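You operate a simulated robot arm through the tools that you are given. There is no shell and no other tool.

You run a simulated robot arm. Do the job below in one go: nothing can be reset, and whatever is moved stays where it is left.

Task
Cull the turntable: unlabelled tub to the black tray, swollen tub to the blue tray.
Fine: turn each to the red pointer before it comes off; end with the sound tub at the pointer.

It is judged by the outcome, as a careful person would: the job done as asked, and still so three seconds after it is handed in. It fails if anything else is knocked over, pushed out of place, dropped, spilled or broken.

Robot
A 6-joint arm with a three-finger gripper, fixed in place. Base frame: the origin is on the floor under the middle of its stand, x ahead of it, y to its left, z up; the work surface is at about z = 860. Readings come in mm, rad, newtons and seconds.
It reaches about 1213 mm from its shoulder. Its first joint turns from -2.897 to 2.897 rad. Payload 4.89 kg.
The tool frame sits at the grasp point between the pads (the TCP): z along the fingers, y along the line on which they close. The tips reach 30 mm beyond it. The gripper opens to 164 mm; its body begins 125 mm behind the TCP.
Orientation is that of the tool frame in the base frame, as a unit quaternion [x, y, z, w]. With the fingers straight down and closing along the base's y, the tool's x points along the base's -x, its y along +y and its z along -z.

Tools
- The arm moves only by the tool play_rows. Its argument "deltas" is a list of rows, each an object of numbers (a shift or turn left out is 0, a gripper value left out holds the last): "dx", "dy", "dz": the shift along the base's x, y, z in units of 200 mm (1.0 is 200 mm); "wx", "wy", "wz": the turn, a rotation vector about the base's x, y, z in units of 120 degrees (1.0 is 120 degrees); "claw": the finger opening in mm, from 0 to 164. In form: [{"dx": .., "dy": .., "dz": .., "wx": .., "wy": .., "wz": .., "claw": ..}, ...]. A call has 1 to 20 rows; each row is the pose to reach, as a shift and turn from the pose commanded when the call began. A call with a number of a shift or a turn outside -1 to 1 is refused whole. A row lasts 0.2 s, in which the tool goes at most 50 mm and 0.15 rad; a call with a longer step from one row to the next is refused whole, and so is a gripper value outside its range. Where a pose cannot be reached the arm comes as near as it can. A force on the tool above 40 N (or 10 N above the force at the start of the call, whichever is more), or a blocked arm, ends the call early, and 0.2 s more pass. The fingers move at their own pace (about 108 mm/s each) and stop on an object; they squeeze with about 28 N. The grip force told is the motor's: it shows also when the fingers shut on nothing. Time passes only in rows, and 0.2 s behind the last, so rows that repeat a pose let the fingers close. The reply holds the time, the measured pose of the TCP, the force on the tool along the base axes, the opening and the grip force, in the units named above and with some noise, with the torque about the TCP (base axes, N m) and any sound that the robot's microphone picked up.
- Cameras (640 x 400 px; columns grow to the right, rows downward): "scene" is fixed at [220, -649.5, 1500.7]; the picture's right is [0.29, -0.96, 0.00], its down [-0.64, -0.20, -0.74] and it looks along [0.71, 0.22, -0.67] (base axes); focal length 317 px, centre (320, 200). "wrist" rides on the gripper at [76, -2, -152] in the tool frame; the picture's right is [0.02, 1.00, 0.00], its down [-0.88, 0.02, -0.47] and it looks along [-0.47, 0.01, 0.88] (tool axes); focal length 247 px, centre (320, 200). There is no depth. A picture from a camera that has moved, and an enlarged one, comes with that camera's place and axes in the base frame and with its lens.
- camera(camera): a new picture of that camera. It takes no simulated time.
- move_column(by): moves the trunk up (or, below 0, down) by that many mm; the arm rides with it, the base frame stays. It gives what a move gives, with no picture.
- zoom(camera, box): a new picture of the part [left, top, right, bottom] of that camera's present view, enlarged. It takes no simulated time.
- sign_off(): hands the job in; it is judged then, once.

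Nothing tells you positions but the pictures and the camera data. Unless the task says otherwise, let go and move clear before handing in.

The tools are called as name(argument=value, ...) on one line, values as JSON. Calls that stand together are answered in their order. play_rows: Moves the arm, as the interface text tells. Its arguments: {"type":"object","properties":{"deltas":{"type":"array","items":{"type":"object","properties":{"dx":{"type":"number"},"dy":{"type":"number"},"dz":{"type":"number"},"wx":{"type":"number"},"wy":{"type":"number"},"wz":{"type":"number"},"claw":{"type":"number"}}}}},"required":["deltas"]} The other tools are called the same way: move_column (by) moves the trunk up or down; camera (camera) takes a picture; zoom (camera, box) takes an enlarged picture of a part of a camera's view; sign_off () hands the job in.

At the start:

```text
time_s: 0.0
tool_pos: [516.9, -284.7, 1273.0]
orientation: [0.0, 1.0, 0.0, 0.0]
wrist_force: [0.3, -0.5, -1.0]
wrist_torque: [0.02, -0.05, -0.01]
gripper_width: 163.7
grasp_force: 0.1
trunk travel left (down, up): [-175.0, 215.0]
```

scene: 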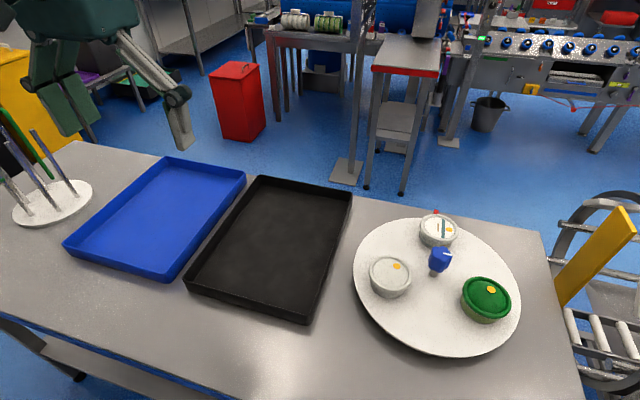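
wrist: 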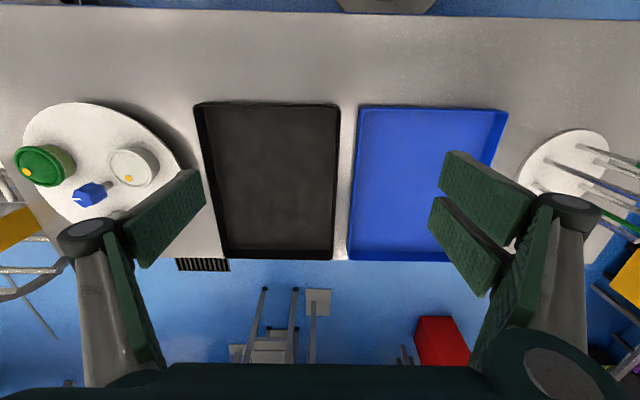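

I see a white turntable at the right with three tubs (two white, one green), a blue knob in the middle, and a red pointer near its far edge; the blue and black trays lie to the left. I'll look closer before moving.

zoom(camera="scene", box=[340, 195, 540, 365])

zoom(camera="scene", box=[400, 200, 480, 250])

zoom(camera="wrist", box=[0, 90, 220, 230])

```text
2.35 times, centred on (440, 280) of scene
camera zoom: at [220.0, -649.5, 1500.7], right [0.29, -0.96, 0.0], down [-0.64, -0.2, -0.74], along [0.71, 0.22, -0.67], focal length 747 px, centre (38, 12)
```

zoom: 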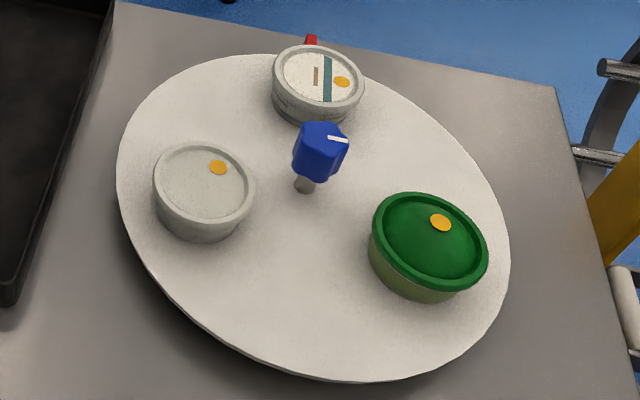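

```text
8.00 times, centred on (440, 225) of scene
camera zoom: at [220.0, -649.5, 1500.7], right [0.29, -0.96, 0.0], down [-0.64, -0.2, -0.74], along [0.71, 0.22, -0.67], focal length 2538 px, centre (-640, 0)
```

zoom: 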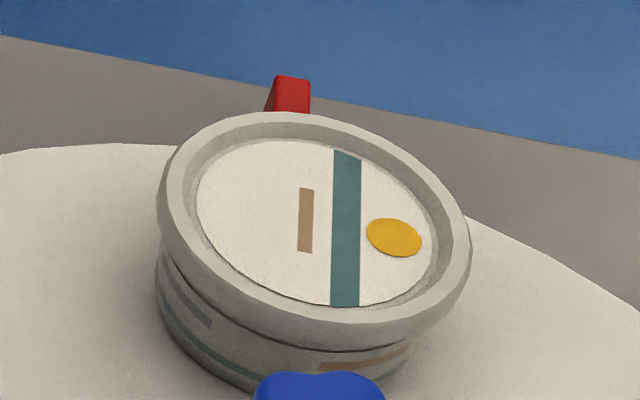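

```text
2.86 times, centred on (110, 160) of wrist
camera zoom: at [441.0, -285.5, 1424.1], right [-0.02, 1.0, 0.0], down [0.88, 0.02, 0.47], along [0.47, 0.01, -0.88], focal length 706 px, centre (920, 314)
```

zoom: 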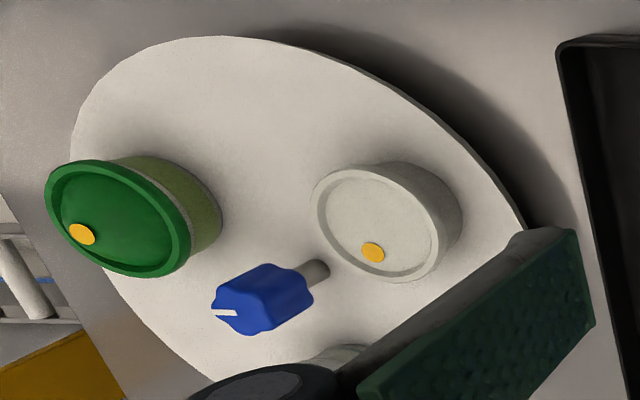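

zoom(camera="scene", box=[446, 264, 526, 334])

zoom(camera="scene", box=[355, 245, 425, 305])

zoom(camera="scene", box=[415, 235, 465, 285])

zoom(camera="wrist", box=[10, 135, 90, 195])

zoom(camera="wrist", box=[100, 135, 180, 195])

```text
5.71 times, centred on (486, 299) of scene
camera zoom: at [220.0, -649.5, 1500.7], right [0.29, -0.96, 0.0], down [-0.64, -0.2, -0.74], along [0.71, 0.22, -0.67], focal length 1813 px, centre (-629, -366)
```

zoom: 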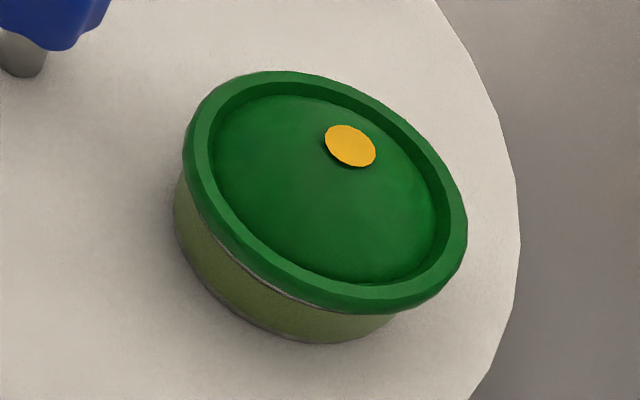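

```text
6.67 times, centred on (390, 275) of scene
camera zoom: at [220.0, -649.5, 1500.7], right [0.29, -0.96, 0.0], down [-0.64, -0.2, -0.74], along [0.71, 0.22, -0.67], focal length 2115 px, centre (-147, -300)
```

zoom: 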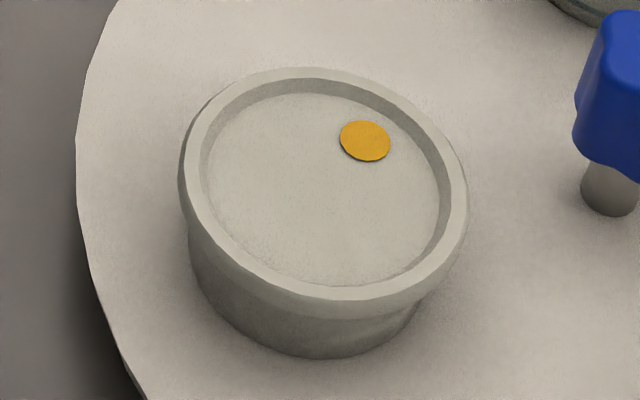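

```text
8.00 times, centred on (440, 260) of scene
camera zoom: at [220.0, -649.5, 1500.7], right [0.29, -0.96, 0.0], down [-0.64, -0.2, -0.74], along [0.71, 0.22, -0.67], focal length 2538 px, centre (-640, -280)
```

zoom: 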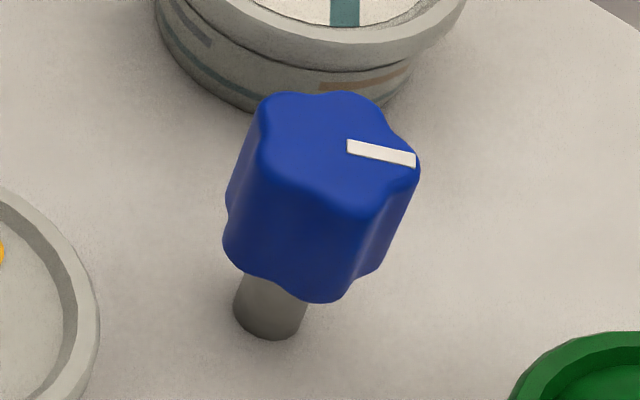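

```text
6.67 times, centred on (50, 165) of wrist
camera zoom: at [441.0, -285.5, 1424.1], right [-0.02, 1.0, 0.0], down [0.88, 0.02, 0.47], along [0.47, 0.01, -0.88], focal length 1646 px, centre (2120, 433)
```

zoom: 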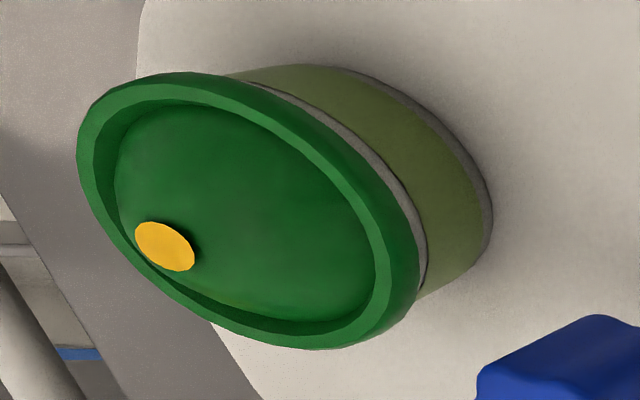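

```text
6.67 times, centred on (140, 165) of wrist
camera zoom: at [441.0, -285.5, 1424.1], right [-0.02, 1.0, 0.0], down [0.88, 0.02, 0.47], along [0.47, 0.01, -0.88], focal length 1646 px, centre (1520, 433)
```

zoom: 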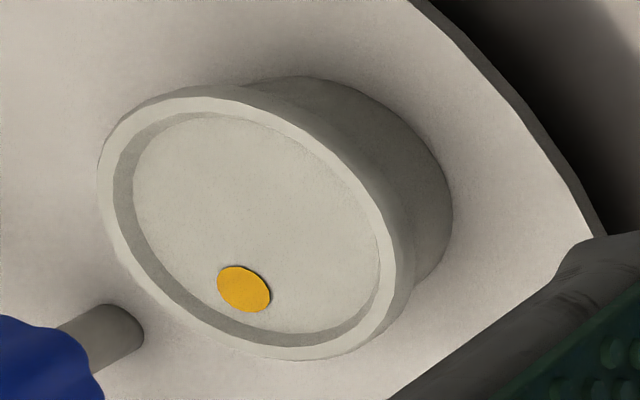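

The green-lidded tub has a domed (swollen) lid, the plain white one has no label, and the white one with the striped label (flat lid) at the pointer is the sound one. I put the turntable centre near (698, -773); I'll move the arm over there at height to look with the wrist camera.

play_rows(deltas=[{"dy": -0.2}, {"dy": -0.4}, {"dy": -0.6}, {"dy": -0.8}, {"dy": -1.0}])

play_rows(deltas=[{"dy": -0.2}, {"dy": -0.4}, {"dy": -0.6}, {"dy": -0.8}, {"dy": -1.0}])

play_rows(deltas=[{"dy": -0.15}, {"dy": -0.3}, {"dy": -0.44}])

camera(camera="wrist")

camera(camera="scene")

```text
time_s: 1.2
tool_pos: [515.3, -484.1, 1276.4]
orientation: [0.0, 1.0, 0.0, 0.0]
wrist_force: [0.0, 1.7, 1.6]
wrist_torque: [-0.2, -0.08, 0.03]
gripper_width: 163.8
grasp_force: 0.1
trunk travel left (down, up): [-175.0, 215.0]
```

```text
time_s: 2.4
tool_pos: [518.0, -684.4, 1274.1]
orientation: [0.0, 1.0, 0.0, 0.0]
wrist_force: [0.7, 2.1, 0.3]
wrist_torque: [-0.23, -0.02, -0.02]
gripper_width: 164.0
grasp_force: 0.1
trunk travel left (down, up): [-175.0, 215.0]
```

```text
time_s: 3.2
tool_pos: [518.5, -773.7, 1270.4]
orientation: [0.001, 1.0, 0.0, 0.0]
wrist_force: [-0.6, 1.3, 0.9]
wrist_torque: [-0.2, 0.03, -0.02]
gripper_width: 163.9
grasp_force: 0.0
trunk travel left (down, up): [-175.0, 215.0]
```

```text
taken
camera wrist: at [443.1, -774.6, 1422.0], right [-0.02, 1.0, 0.0], down [0.88, 0.02, 0.47], along [0.47, 0.01, -0.88], focal length 247 px, centre (320, 200)
```

wrist: 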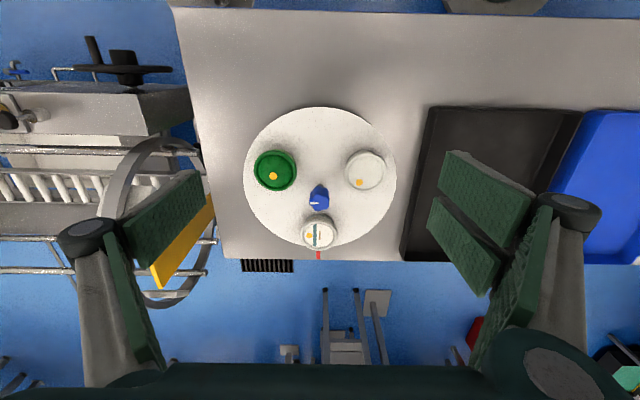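

```text
taken
```

scene: 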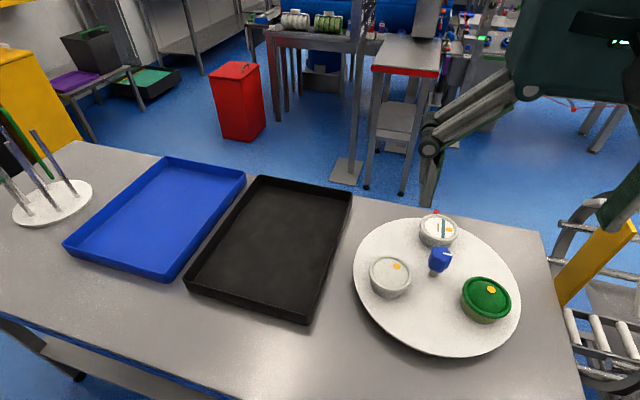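

Now the turntable is in view from above, with the red pointer at the +x edge. I'll zoom in to measure.

zoom(camera="wrist", box=[230, 95, 410, 275])

zoom(camera="wrist", box=[280, 170, 360, 270])

zoom(camera="wrist", box=[40, 140, 220, 400])

zoom(camera="wrist", box=[420, 140, 640, 400])

```text
2.22 times, centred on (320, 185) of wrist
camera zoom: at [443.1, -774.6, 1422.0], right [-0.02, 1.0, 0.0], down [0.88, 0.02, 0.47], along [0.47, 0.01, -0.88], focal length 549 px, centre (320, 233)
```

zoom: 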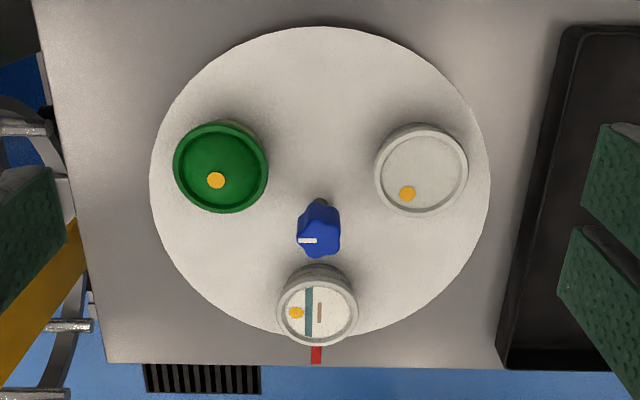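

```text
4.00 times, centred on (320, 220) of wrist
camera zoom: at [443.1, -774.6, 1422.0], right [-0.02, 1.0, 0.0], down [0.88, 0.02, 0.47], along [0.47, 0.01, -0.88], focal length 988 px, centre (320, 120)
```

zoom: 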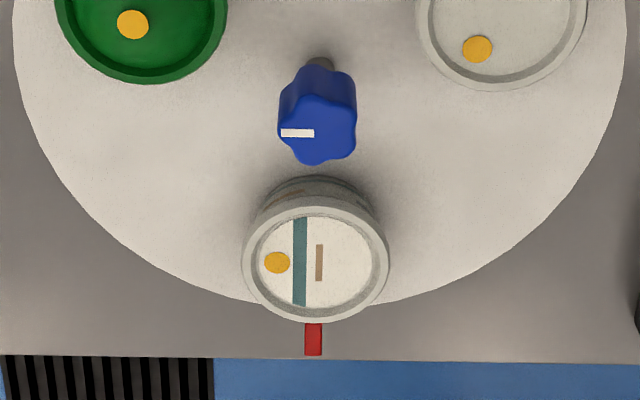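

```text
1.54 times, centred on (130, 270) of wrist
camera zoom: at [443.1, -774.6, 1422.0], right [-0.02, 1.0, 0.0], down [0.88, 0.02, 0.47], along [0.47, 0.01, -0.88], focal length 380 px, centre (612, 92)
```

zoom: 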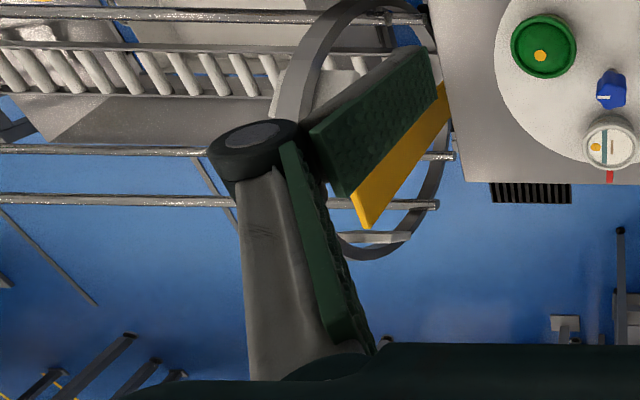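

```text
1.54 times, centred on (530, 270) of wrist
camera zoom: at [443.1, -774.6, 1422.0], right [-0.02, 1.0, 0.0], down [0.88, 0.02, 0.47], along [0.47, 0.01, -0.88], focal length 380 px, centre (-3, 92)
```

zoom: 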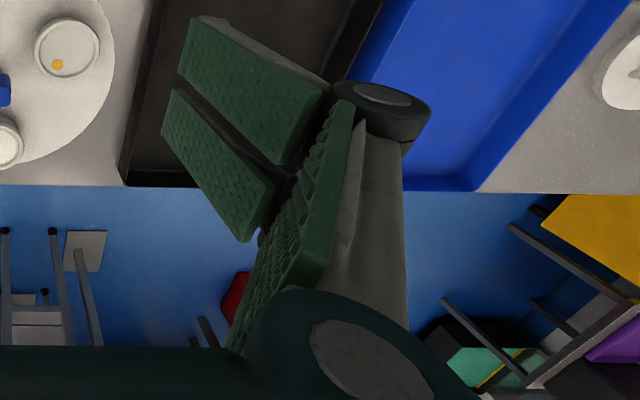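

Knob axis looks to be near (695, -770), knob top about z 955, tub lids about z 935, tubs spaced ~120° apart at ~115 mm radius. I'll half-close the gripper and centre it over the knob at height to check the alignment.

play_rows(deltas=[{"dx": 0.2, "claw": 90}, {"dx": 0.4}, {"dx": 0.6}, {"dx": 0.8, "dy": 0.02}, {"dx": 0.885, "dy": 0.02, "dz": -0.1}, {"dx": 0.885, "dy": 0.02, "dz": -0.3}, {"dx": 0.885, "dy": 0.02, "dz": -0.5}, {"dx": 0.885, "dy": 0.02, "dz": -0.5}])

camera(camera="wrist")

camera(camera="scene")

```text
time_s: 5.0
tool_pos: [693.7, -767.9, 1171.8]
orientation: [-0.001, 1.0, 0.0, 0.0]
wrist_force: [0.1, -0.8, -0.6]
wrist_torque: [0.05, 0.1, -0.01]
gripper_width: 89.8
grasp_force: 0.1
trunk travel left (down, up): [-175.0, 215.0]
```

```text
taken
camera wrist: at [617.7, -770.2, 1323.0], right [-0.02, 1.0, 0.0], down [0.88, 0.02, 0.47], along [0.47, 0.01, -0.88], focal length 247 px, centre (320, 200)
```

wrist: 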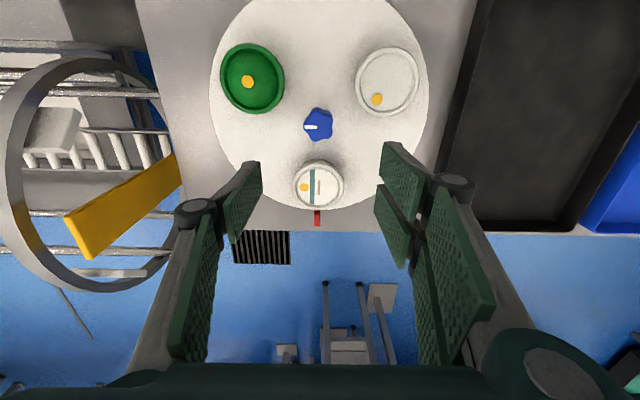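

```text
taken
```

scene: 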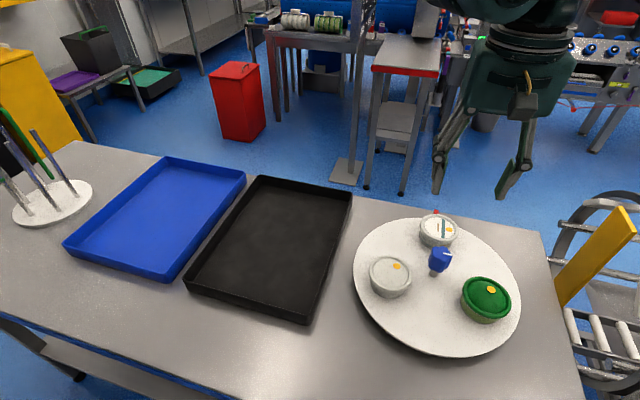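

zoom(camera="wrist", box=[280, 95, 360, 145])

zoom(camera="wrist", box=[200, 0, 440, 240])

zoom(camera="scene", box=[400, 80, 560, 320])

```text
8.00 times, centred on (320, 120) of wrist
camera zoom: at [617.7, -770.2, 1323.0], right [-0.02, 1.0, 0.0], down [0.88, 0.02, 0.47], along [0.47, 0.01, -0.88], focal length 1976 px, centre (320, 840)
```

zoom: 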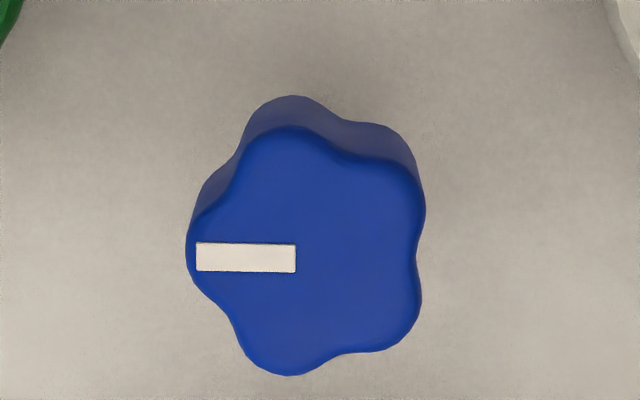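

```text
1.67 times, centred on (320, 120) of wrist
camera zoom: at [617.7, -770.2, 1323.0], right [-0.02, 1.0, 0.0], down [0.88, 0.02, 0.47], along [0.47, 0.01, -0.88], focal length 412 px, centre (320, 333)
```

zoom: 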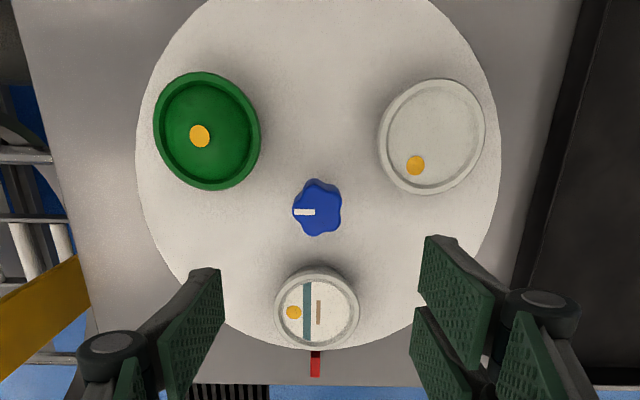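

```text
1.67 times, centred on (480, 200) of scene
camera zoom: at [220.0, -649.5, 1500.7], right [0.29, -0.96, 0.0], down [-0.64, -0.2, -0.74], along [0.71, 0.22, -0.67], focal length 529 px, centre (53, 200)
```

zoom: 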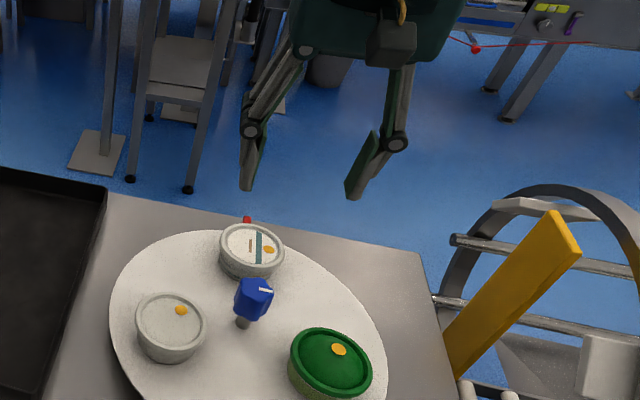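

The knob is a five-lobed one at about (693, -771), its marked lobe facing -y, so the fingers' present yaw suits it. First I'll test in the air, well above everything, that the wrist can turn a full -120°.

play_rows(deltas=[{"wz": -0.067}, {"wz": -0.134}, {"wz": -0.2}, {"wz": -0.267}, {"wz": -0.334}, {"wz": -0.4}, {"wz": -0.467}, {"wz": -0.534}, {"wz": -0.6}, {"wz": -0.667}, {"wz": -0.734}, {"wz": -0.8}, {"wz": -0.867}, {"wz": -0.934}, {"wz": -1.0}, {"wz": -1.0}])

camera(camera="scene")

```text
time_s: 8.4
tool_pos: [692.8, -767.8, 1172.5]
orientation: [0.866, 0.5, 0.0, 0.0]
wrist_force: [-0.9, -0.2, -0.7]
wrist_torque: [0.03, 0.02, 0.02]
gripper_width: 90.0
grasp_force: 0.0
trunk travel left (down, up): [-175.0, 215.0]
```

```text
taken
```

scene: 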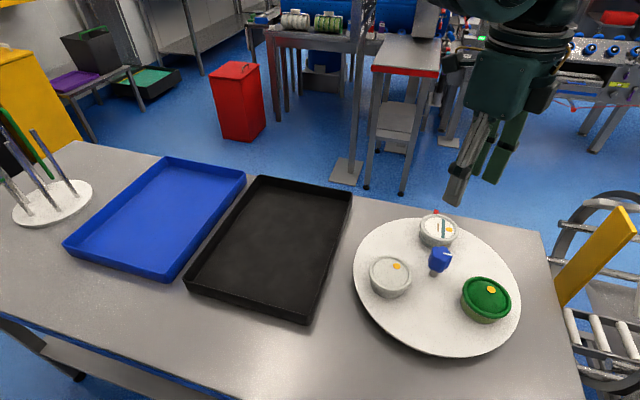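

The wrist reaches -120° fine. I'll turn back and go down to just above the knob to check the alignment.

play_rows(deltas=[{"wz": 0.067}, {"wz": 0.134}, {"wz": 0.2}, {"wz": 0.267}, {"wz": 0.334}, {"wz": 0.4}, {"wz": 0.467}, {"wz": 0.534}, {"wz": 0.6}, {"wz": 0.667}, {"wz": 0.734}, {"wz": 0.8}, {"wz": 0.867}, {"wz": 0.934}, {"wz": 1.0}, {"wz": 1.0, "dy": -0.012, "dz": -0.2}, {"wz": 1.0, "dy": -0.012, "dz": -0.4}, {"wz": 1.0, "dy": -0.012, "dz": -0.6}, {"wz": 1.0, "dy": -0.012, "dz": -0.75}, {"wz": 1.0, "dy": -0.012, "dz": -0.75}])

camera(camera="wrist")

zoom(camera="scene", box=[360, 150, 540, 350])

```text
time_s: 12.6
tool_pos: [690.9, -770.6, 1023.0]
orientation: [-0.001, 1.0, -0.001, 0.0]
wrist_force: [0.3, -0.4, -1.0]
wrist_torque: [0.06, 0.05, 0.01]
gripper_width: 90.1
grasp_force: 0.0
trunk travel left (down, up): [-175.0, 215.0]
```

```text
taken
camera wrist: at [615.0, -770.8, 1173.2], right [-0.02, 1.0, 0.0], down [0.88, 0.02, 0.47], along [0.47, 0.01, -0.88], focal length 247 px, centre (320, 200)
```

wrist: 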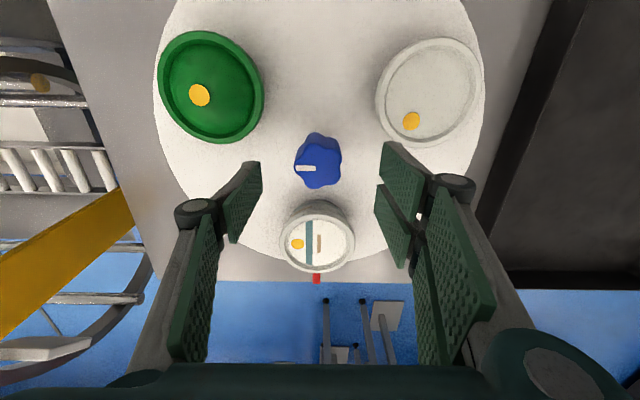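

```text
2.00 times, centred on (450, 250) of scene
camera zoom: at [220.0, -649.5, 1500.7], right [0.29, -0.96, 0.0], down [-0.64, -0.2, -0.74], along [0.71, 0.22, -0.67], focal length 635 px, centre (60, 100)
```

zoom: 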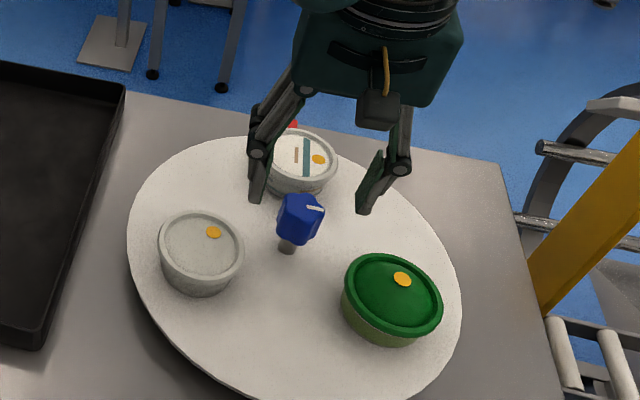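

Aligned: knob axis at about (693.5, -771), top at z ≈ 953. I'll narrow the opening to 62 mm and lower around the knob, then check clearance to the tubs before closing.

play_rows(deltas=[{"claw": 62}, {"claw": 62, "dx": 0.0, "dz": -0.08}, {"dz": -0.16}, {"dz": -0.24}, {"dz": -0.325}, {"dz": -0.325}])

camera(camera="wrist")

zoom(camera="scene", box=[360, 180, 520, 330])

```text
time_s: 14.0
tool_pos: [691.4, -769.0, 959.0]
orientation: [-0.001, 1.0, 0.0, 0.0]
wrist_force: [0.3, 0.2, 0.4]
wrist_torque: [0.02, -0.01, -0.01]
gripper_width: 62.1
grasp_force: 0.1
trunk travel left (down, up): [-175.0, 215.0]
```

```text
taken
camera wrist: at [616.9, -771.3, 1109.0], right [-0.02, 1.0, 0.0], down [0.88, 0.02, 0.47], along [0.47, 0.01, -0.88], focal length 247 px, centre (320, 200)
```

wrist: 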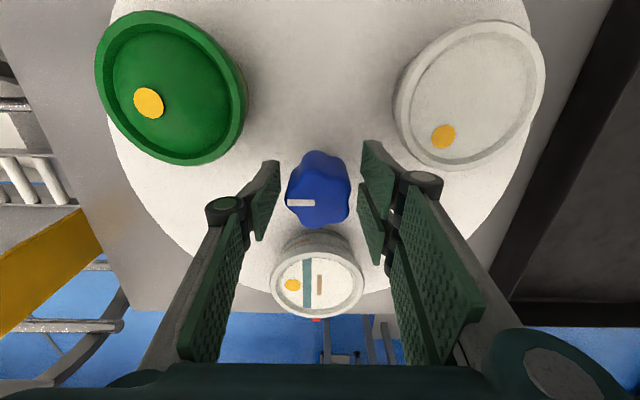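

```text
2.67 times, centred on (440, 255) of scene
camera zoom: at [220.0, -649.5, 1500.7], right [0.29, -0.96, 0.0], down [-0.64, -0.2, -0.74], along [0.71, 0.22, -0.67], focal length 846 px, centre (0, 53)
```

zoom: 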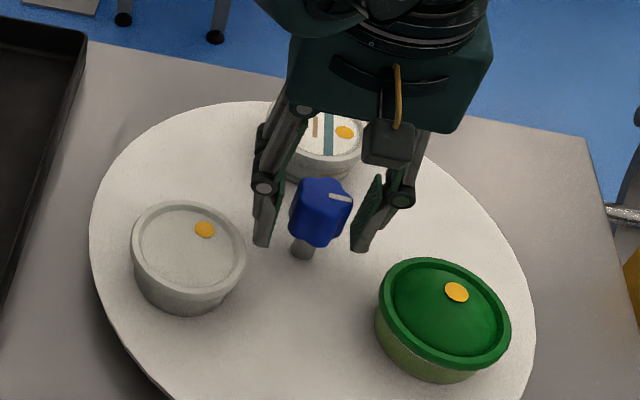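

The fingers straddle the knob cleanly with clearance to all tubs. Closing on the knob.

play_rows(deltas=[{"claw": 30}, {"claw": 30}, {"claw": 30}, {"claw": 30}])

camera(camera="wrist")

```text
time_s: 15.0
tool_pos: [692.9, -770.0, 957.4]
orientation: [0.001, 1.0, -0.001, 0.0]
wrist_force: [2.2, -9.3, 3.9]
wrist_torque: [-0.28, -0.08, 0.03]
gripper_width: 41.1
grasp_force: 45.1
trunk travel left (down, up): [-175.0, 215.0]
```

```text
taken
camera wrist: at [616.8, -771.6, 1109.2], right [-0.02, 1.0, 0.0], down [0.88, 0.02, 0.47], along [0.47, 0.01, -0.88], focal length 247 px, centre (320, 200)
```

wrist: 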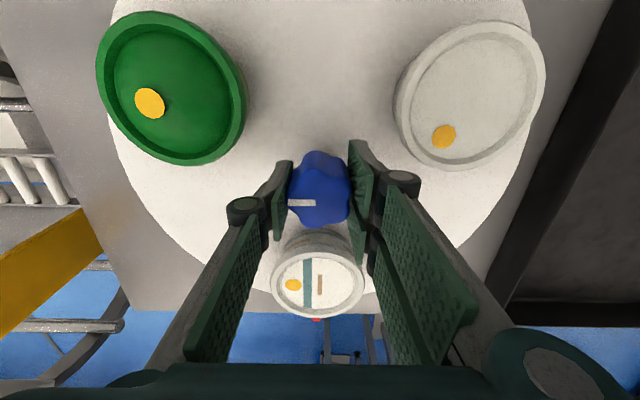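

The knob is gripped, with a small sideways force (-9 N in y), so I'll nudge 1.5 mm to relieve it and then begin with a small test turn.

play_rows(deltas=[{"dy": -0.0075}, {"dy": -0.0075}])

play_rows(deltas=[{"wz": -0.04}, {"wz": -0.08}, {"wz": -0.12}, {"wz": -0.16}, {"wz": -0.16}])

camera(camera="scene")

camera(camera="wrist")

```text
time_s: 15.6
tool_pos: [693.3, -770.4, 958.6]
orientation: [0.0, 1.0, 0.001, -0.001]
wrist_force: [-21.6, 23.6, -12.6]
wrist_torque: [0.57, 0.58, -0.12]
gripper_width: 41.3
grasp_force: 44.6
trunk travel left (down, up): [-175.0, 215.0]
```

```text
time_s: 16.8
tool_pos: [694.0, -770.6, 958.0]
orientation: [0.167, 0.986, 0.0, 0.0]
wrist_force: [-12.7, 32.0, -10.2]
wrist_torque: [0.87, 0.45, -0.17]
gripper_width: 41.2
grasp_force: 45.0
trunk travel left (down, up): [-175.0, 215.0]
```

```text
taken
```

scene: 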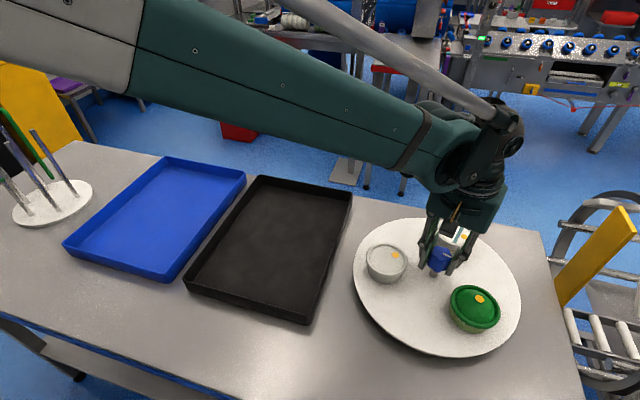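

```text
taken
camera wrist: at [621.6, -747.9, 1109.9], right [0.31, 0.95, 0.0], down [0.84, -0.27, 0.47], along [0.45, -0.15, -0.88], focal length 247 px, centre (320, 200)
```

wrist: 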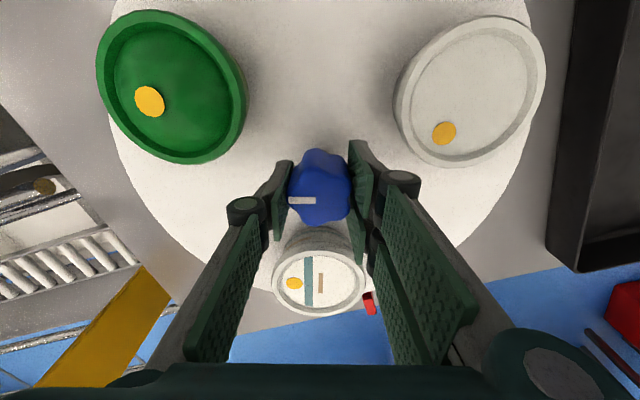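

The platter follows the knob 1:1. The sideways force rose to 32 N, so I'll ease the position before turning on.

play_rows(deltas=[{"dx": -0.002, "dy": 0.006}, {"dx": -0.002, "dy": 0.006}])

```text
time_s: 17.4
tool_pos: [693.1, -771.6, 958.9]
orientation: [0.166, 0.986, -0.001, 0.001]
wrist_force: [3.9, 15.1, -3.1]
wrist_torque: [0.19, -0.29, -0.12]
gripper_width: 41.0
grasp_force: 45.3
trunk travel left (down, up): [-175.0, 215.0]
```

play_rows(deltas=[{"dy": 0.004, "wz": -0.04}, {"dy": 0.004, "wz": -0.08}, {"dy": 0.004, "wz": -0.12}, {"dy": 0.004, "wz": -0.16}, {"dy": 0.004, "wz": -0.2}, {"dy": 0.004, "wz": -0.2}])

```text
time_s: 18.7
tool_pos: [691.2, -773.3, 958.6]
orientation: [0.368, 0.93, -0.002, 0.001]
wrist_force: [-0.6, -5.4, -0.4]
wrist_torque: [-0.5, 0.05, 0.05]
gripper_width: 41.2
grasp_force: 44.9
trunk travel left (down, up): [-175.0, 215.0]
stopped in row 6: the force on the tool passed its limit at 41 N (the readings are from after the stop); the commanded pose is now the measured one
```

The call stopped at a 41 N peak; forces are now low. Let me look at how the knob sits in the fingers and where the tubs are.

camera(camera="wrist")

zoom(camera="scene", box=[340, 190, 540, 365])

```text
taken
camera wrist: at [635.9, -720.5, 1109.3], right [0.67, 0.74, 0.0], down [0.65, -0.59, 0.47], along [0.35, -0.32, -0.88], focal length 247 px, centre (320, 200)
```

wrist: 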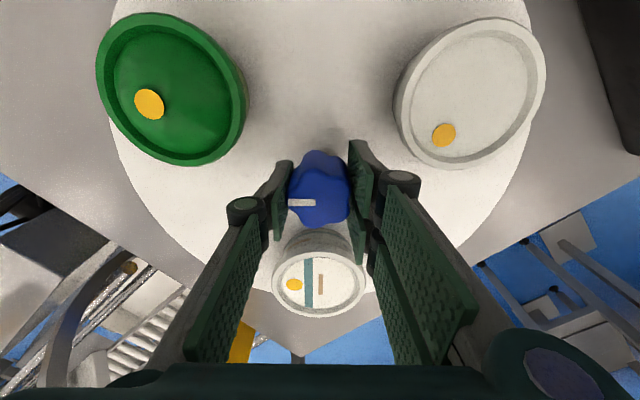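

```text
2.29 times, centred on (440, 278) of scene
camera zoom: at [220.0, -649.5, 1500.7], right [0.29, -0.96, 0.0], down [-0.64, -0.2, -0.74], along [0.71, 0.22, -0.67], focal length 725 px, centre (46, 23)
```

zoom: 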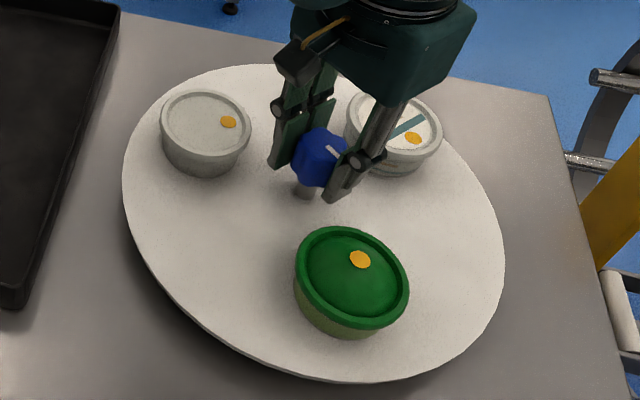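

No slip, the platter has turned about 43° of the ~122° needed. I'll continue in smaller steps, watching the force.

play_rows(deltas=[{"dy": -0.001, "wz": -0.035}, {"dy": -0.001, "wz": -0.07}, {"dy": -0.001, "wz": -0.105}, {"dy": -0.001, "wz": -0.14}, {"dy": -0.001, "wz": -0.14}])

```text
time_s: 19.9
tool_pos: [691.7, -773.1, 958.2]
orientation: [0.501, 0.865, -0.001, 0.0]
wrist_force: [-21.7, -3.1, -16.5]
wrist_torque: [-0.16, 0.66, 0.01]
gripper_width: 41.3
grasp_force: 44.8
trunk travel left (down, up): [-175.0, 215.0]
```

play_rows(deltas=[{"dx": -0.005, "dz": -0.002}, {"dx": -0.006, "dz": -0.003, "wz": -0.03}, {"dx": -0.006, "dz": -0.003, "wz": -0.06}, {"dx": -0.006, "dz": -0.003, "wz": -0.09}, {"dx": -0.006, "dz": -0.003, "wz": -0.09}])

```text
time_s: 21.1
tool_pos: [690.8, -773.6, 957.7]
orientation: [0.579, 0.815, -0.001, 0.0]
wrist_force: [-8.8, -15.2, -6.0]
wrist_torque: [-0.83, 0.05, -0.01]
gripper_width: 41.1
grasp_force: 45.1
trunk travel left (down, up): [-175.0, 215.0]
```

play_rows(deltas=[{"dx": -0.003, "dy": -0.004, "dz": -0.001, "wz": -0.03}, {"dx": -0.004, "dy": -0.004, "dz": -0.001, "wz": -0.06}, {"dx": -0.004, "dy": -0.004, "dz": -0.001, "wz": -0.09}, {"dx": -0.004, "dy": -0.004, "dz": -0.001, "wz": -0.12}, {"dx": -0.004, "dy": -0.004, "dz": -0.001, "wz": -0.12}])

```text
time_s: 22.2
tool_pos: [689.6, -774.0, 958.2]
orientation: [0.677, 0.736, -0.002, 0.001]
wrist_force: [-0.6, -4.6, 5.4]
wrist_torque: [0.01, 0.14, 0.02]
gripper_width: 40.9
grasp_force: 45.3
trunk travel left (down, up): [-175.0, 215.0]
stopped in row 5: the force on the tool passed its limit at 41 N (the readings are from after the stop); the commanded pose is now the measured one
```

play_rows(deltas=[{"dx": -0.001, "dy": 0.0, "wz": -0.03}, {"dx": -0.002, "dy": 0.001, "wz": -0.06}, {"dx": -0.003, "dy": 0.001, "wz": -0.09}, {"dx": -0.004, "dy": 0.001, "wz": -0.12}, {"dx": -0.005, "dy": 0.002, "wz": -0.15}, {"dx": -0.005, "dy": 0.002, "wz": -0.15}])

```text
time_s: 23.6
tool_pos: [689.3, -773.0, 957.9]
orientation: [0.784, 0.621, 0.0, -0.001]
wrist_force: [-7.8, -8.2, -6.0]
wrist_torque: [-0.52, 0.31, -0.03]
gripper_width: 41.0
grasp_force: 45.5
trunk travel left (down, up): [-175.0, 215.0]
```

play_rows(deltas=[{"dx": -0.002, "dy": 0.0, "wz": -0.035}, {"dx": -0.004, "dy": 0.001, "wz": -0.07}, {"dx": -0.006, "dy": 0.002, "wz": -0.105}, {"dx": -0.007, "dy": 0.002, "wz": -0.14}, {"dx": -0.007, "dy": 0.002, "wz": -0.14}])

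camera(camera="wrist")

zoom(camera="scene", box=[340, 190, 540, 365])

```text
time_s: 24.8
tool_pos: [687.8, -773.0, 958.2]
orientation: [0.866, 0.5, -0.001, 0.0]
wrist_force: [1.0, -24.0, 9.4]
wrist_torque: [-0.67, -0.22, -0.08]
gripper_width: 41.2
grasp_force: 45.2
trunk travel left (down, up): [-175.0, 215.0]
```

```text
taken
camera wrist: at [726.0, -705.2, 1109.2], right [0.88, -0.48, 0.0], down [-0.42, -0.77, 0.48], along [-0.23, -0.42, -0.88], focal length 247 px, centre (320, 200)
```

wrist: 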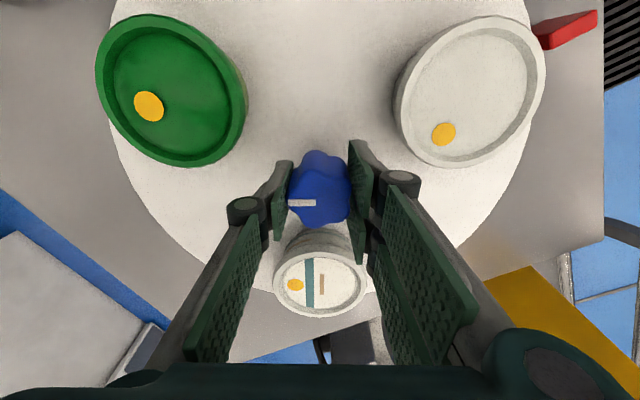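

```text
2.29 times, centred on (440, 278) of scene
camera zoom: at [220.0, -649.5, 1500.7], right [0.29, -0.96, 0.0], down [-0.64, -0.2, -0.74], along [0.71, 0.22, -0.67], focal length 725 px, centre (46, 23)
```

zoom: 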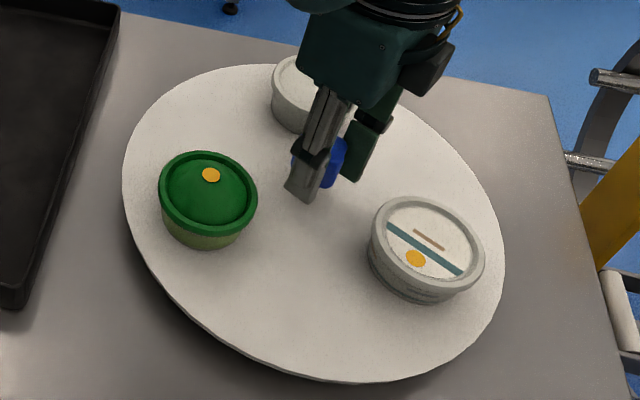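

The white unlabelled tub is now near the red pointer. I'll release the knob, rise clear and check its alignment from above.

play_rows(deltas=[{"dy": -0.006, "wz": -0.008}, {"dy": -0.006, "wz": -0.008}, {"dy": -0.006, "wz": -0.008}])

play_rows(deltas=[{"claw": 62}, {"claw": 62}, {"claw": 62}, {"dz": 0.1}, {"dz": 0.3}, {"dz": 0.5}, {"dz": 0.7}, {"dz": 0.9}, {"dz": 1.0}])

camera(camera="wrist")

zoom(camera="scene", box=[340, 190, 540, 365])

```text
time_s: 25.6
tool_pos: [687.8, -772.3, 958.1]
orientation: [0.87, 0.494, -0.001, 0.0]
wrist_force: [-6.7, -11.3, -3.6]
wrist_torque: [-0.35, 0.46, 0.02]
gripper_width: 40.8
grasp_force: 44.8
trunk travel left (down, up): [-175.0, 215.0]
```

```text
time_s: 27.6
tool_pos: [690.0, -775.9, 1159.8]
orientation: [0.87, 0.493, -0.001, 0.001]
wrist_force: [0.5, -0.5, -0.4]
wrist_torque: [0.04, 0.03, -0.02]
gripper_width: 62.1
grasp_force: 0.2
trunk travel left (down, up): [-175.0, 215.0]
```

```text
taken
camera wrist: at [728.7, -708.7, 1310.1], right [0.87, -0.49, 0.0], down [-0.43, -0.76, 0.48], along [-0.24, -0.41, -0.88], focal length 247 px, centre (320, 200)
```

wrist: 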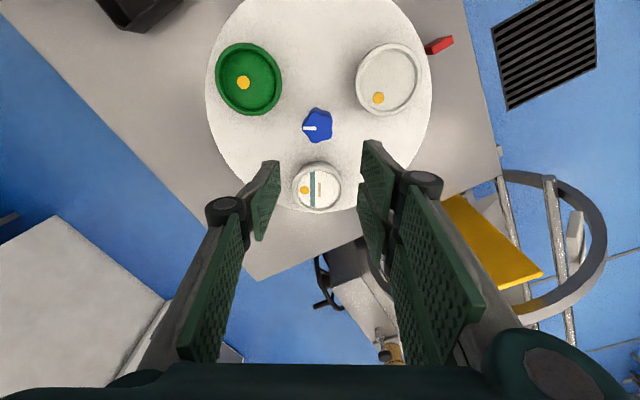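

```text
2.29 times, centred on (440, 278) of scene
camera zoom: at [220.0, -649.5, 1500.7], right [0.29, -0.96, 0.0], down [-0.64, -0.2, -0.74], along [0.71, 0.22, -0.67], focal length 725 px, centre (46, 23)
```

zoom: 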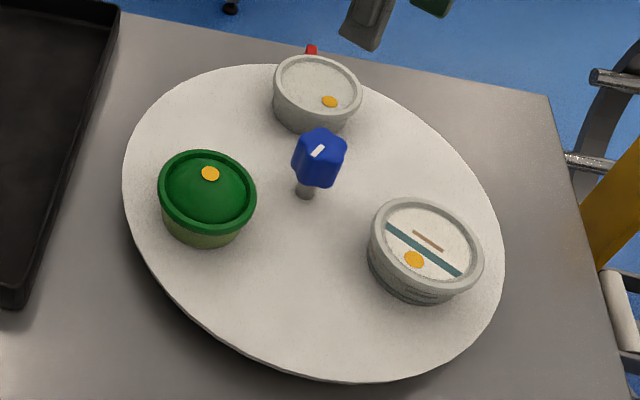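

The unlabelled tub now sits exactly where the sound one did, at the pointer. I'll rotate the gripper back to yaw 0, open it wide, and move above that tub at about (802, -771).

play_rows(deltas=[{"wz": 0.067, "dx": 0.04, "claw": 130}, {"wz": 0.134, "dx": 0.08}, {"wz": 0.2, "dx": 0.12}, {"wz": 0.267, "dx": 0.16}, {"wz": 0.334, "dx": 0.2}, {"wz": 0.4, "dx": 0.24}, {"wz": 0.467, "dx": 0.28}, {"wz": 0.534, "dx": 0.32}, {"wz": 0.6, "dx": 0.36}, {"wz": 0.667, "dx": 0.4}, {"wz": 0.734, "dx": 0.44}, {"wz": 0.8, "dx": 0.48}, {"wz": 0.867, "dx": 0.52}, {"wz": 0.934, "dx": 0.55, "dy": 0.01}, {"wz": 1.0, "dx": 0.567, "dy": 0.02}, {"wz": 1.0, "dx": 0.567, "dy": 0.02}])

camera(camera="wrist")

```text
time_s: 31.0
tool_pos: [802.2, -768.8, 1159.7]
orientation: [0.007, 1.0, 0.0, 0.002]
wrist_force: [1.6, -0.2, -0.4]
wrist_torque: [-0.01, 0.01, 0.02]
gripper_width: 130.3
grasp_force: 0.1
trunk travel left (down, up): [-175.0, 215.0]
```

```text
taken
camera wrist: at [725.1, -769.1, 1309.7], right [-0.01, 1.0, 0.0], down [0.88, 0.01, 0.48], along [0.48, 0.0, -0.88], focal length 247 px, centre (320, 200)
```

wrist: 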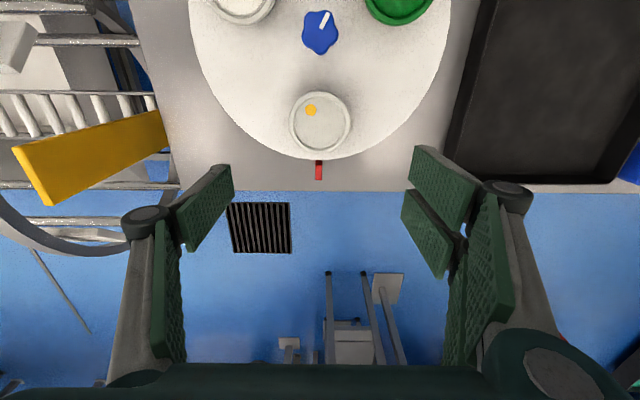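

zoom(camera="wrist", box=[270, 70, 370, 190])

```text
3.33 times, centred on (320, 130) of wrist
camera zoom: at [725.1, -769.1, 1309.7], right [-0.01, 1.0, 0.0], down [0.88, 0.01, 0.48], along [0.48, 0.0, -0.88], focal length 823 px, centre (320, 433)
```

zoom: 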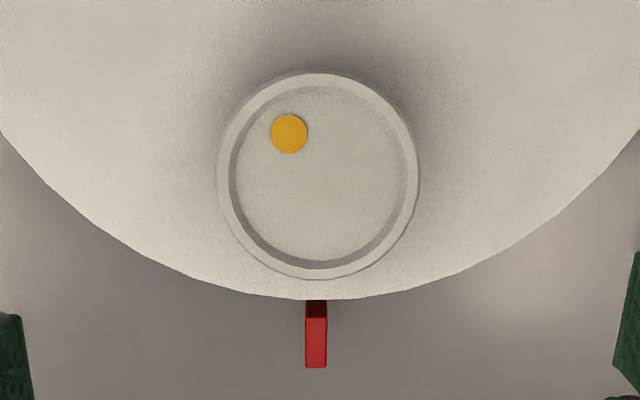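

The tub centre is at about (801.7, -771), right in line with the pointer. Descending with the fingers open on ±y, first to just above lid level.

play_rows(deltas=[{"dy": -0.009, "dz": -0.2}, {"dy": -0.009, "dz": -0.4}, {"dy": -0.009, "dz": -0.6}, {"dy": -0.009, "dz": -0.8}, {"dy": -0.009, "dz": -0.9}, {"dy": -0.009, "dz": -0.9}])

camera(camera="wrist")

zoom(camera="scene", box=[360, 150, 540, 330])

```text
time_s: 32.4
tool_pos: [801.5, -770.4, 977.2]
orientation: [0.008, 1.0, 0.0, 0.001]
wrist_force: [0.1, -0.4, -0.8]
wrist_torque: [0.01, 0.03, -0.05]
gripper_width: 130.0
grasp_force: 0.0
trunk travel left (down, up): [-175.0, 215.0]
```

```text
taken
camera wrist: at [726.6, -771.4, 1128.5], right [-0.01, 1.0, 0.0], down [0.88, 0.01, 0.48], along [0.48, 0.0, -0.88], focal length 247 px, centre (320, 200)
```

wrist: 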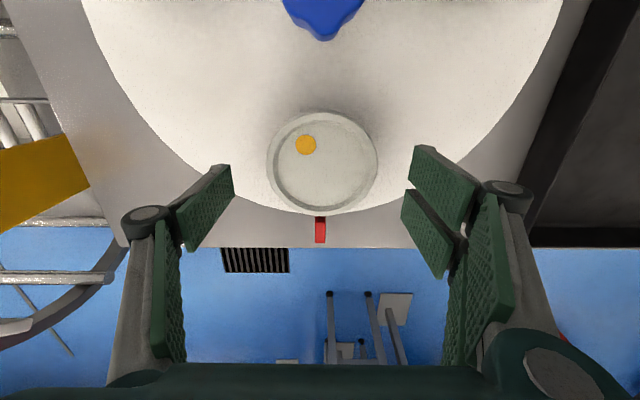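

```text
2.22 times, centred on (450, 240) of scene
camera zoom: at [220.0, -649.5, 1500.7], right [0.29, -0.96, 0.0], down [-0.64, -0.2, -0.74], along [0.71, 0.22, -0.67], focal length 705 px, centre (31, 111)
```

zoom: 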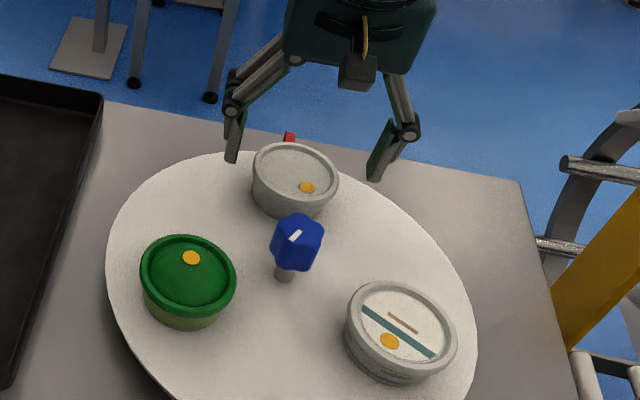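

Well centred, lid top at z ≈ 937. Lowering around the tub and closing gently.

play_rows(deltas=[{"dz": -0.08}, {"dz": -0.16}, {"dz": -0.225}, {"dz": -0.225}])

camera(camera="wrist")

zoom(camera="scene", box=[380, 170, 500, 280])

```text
time_s: 33.4
tool_pos: [801.8, -770.6, 932.4]
orientation: [0.008, 1.0, 0.0, 0.002]
wrist_force: [0.4, -0.7, -0.3]
wrist_torque: [0.02, 0.03, -0.01]
gripper_width: 130.1
grasp_force: 0.1
trunk travel left (down, up): [-175.0, 215.0]
```

```text
taken
camera wrist: at [725.7, -771.1, 1083.5], right [-0.01, 1.0, 0.0], down [0.88, 0.01, 0.48], along [0.48, 0.0, -0.88], focal length 247 px, centre (320, 200)
```

wrist: 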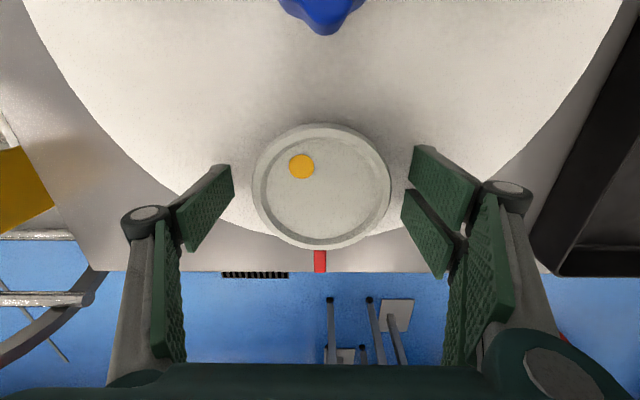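

```text
3.64 times, centred on (440, 225) of scene
camera zoom: at [220.0, -649.5, 1500.7], right [0.29, -0.96, 0.0], down [-0.64, -0.2, -0.74], along [0.71, 0.22, -0.67], focal length 1154 px, centre (-116, 109)
```

zoom: 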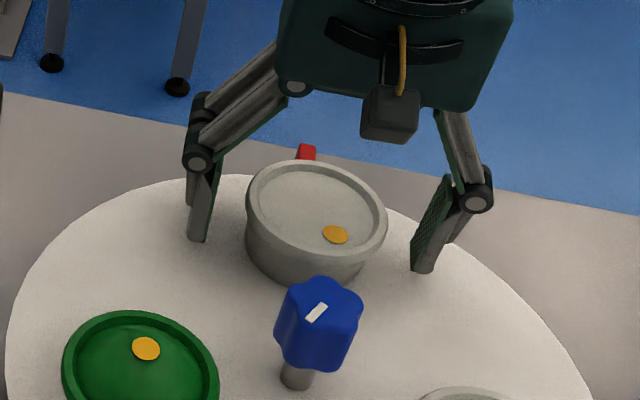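

play_rows(deltas=[{"claw": 105}, {"claw": 95}, {"claw": 70}, {"claw": 70}, {"claw": 70}, {"claw": 70}])

camera(camera="wrist")

zoom(camera="scene", box=[380, 170, 500, 280])

```text
time_s: 34.8
tool_pos: [800.9, -770.9, 932.9]
orientation: [0.008, 1.0, 0.001, 0.002]
wrist_force: [0.5, -0.7, 2.0]
wrist_torque: [-0.11, -0.03, 0.03]
gripper_width: 86.1
grasp_force: 28.1
trunk travel left (down, up): [-175.0, 215.0]
```

```text
taken
camera wrist: at [725.6, -771.1, 1083.9], right [-0.01, 1.0, 0.0], down [0.88, 0.01, 0.48], along [0.48, 0.0, -0.88], focal length 247 px, centre (320, 200)
```

wrist: 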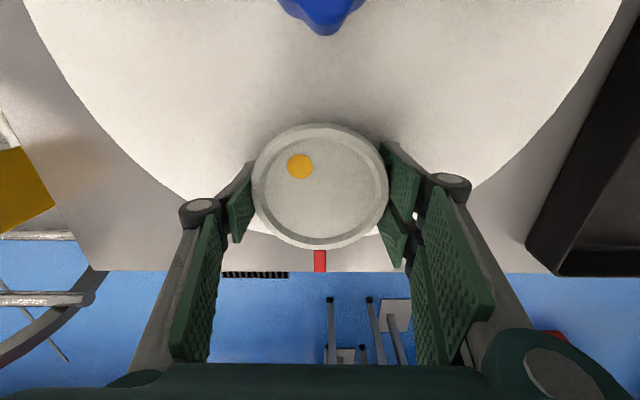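

```text
3.64 times, centred on (440, 225) of scene
camera zoom: at [220.0, -649.5, 1500.7], right [0.29, -0.96, 0.0], down [-0.64, -0.2, -0.74], along [0.71, 0.22, -0.67], focal length 1154 px, centre (-116, 109)
```

zoom: 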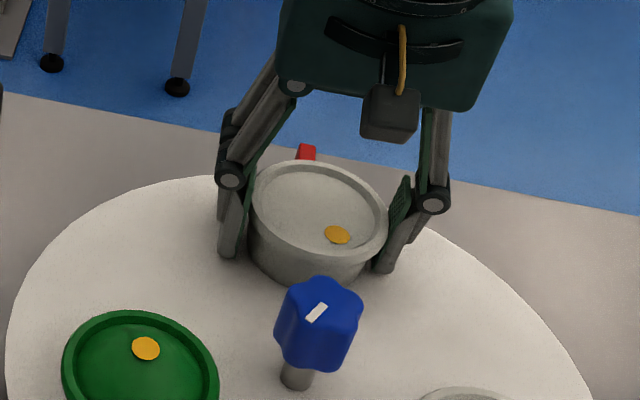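

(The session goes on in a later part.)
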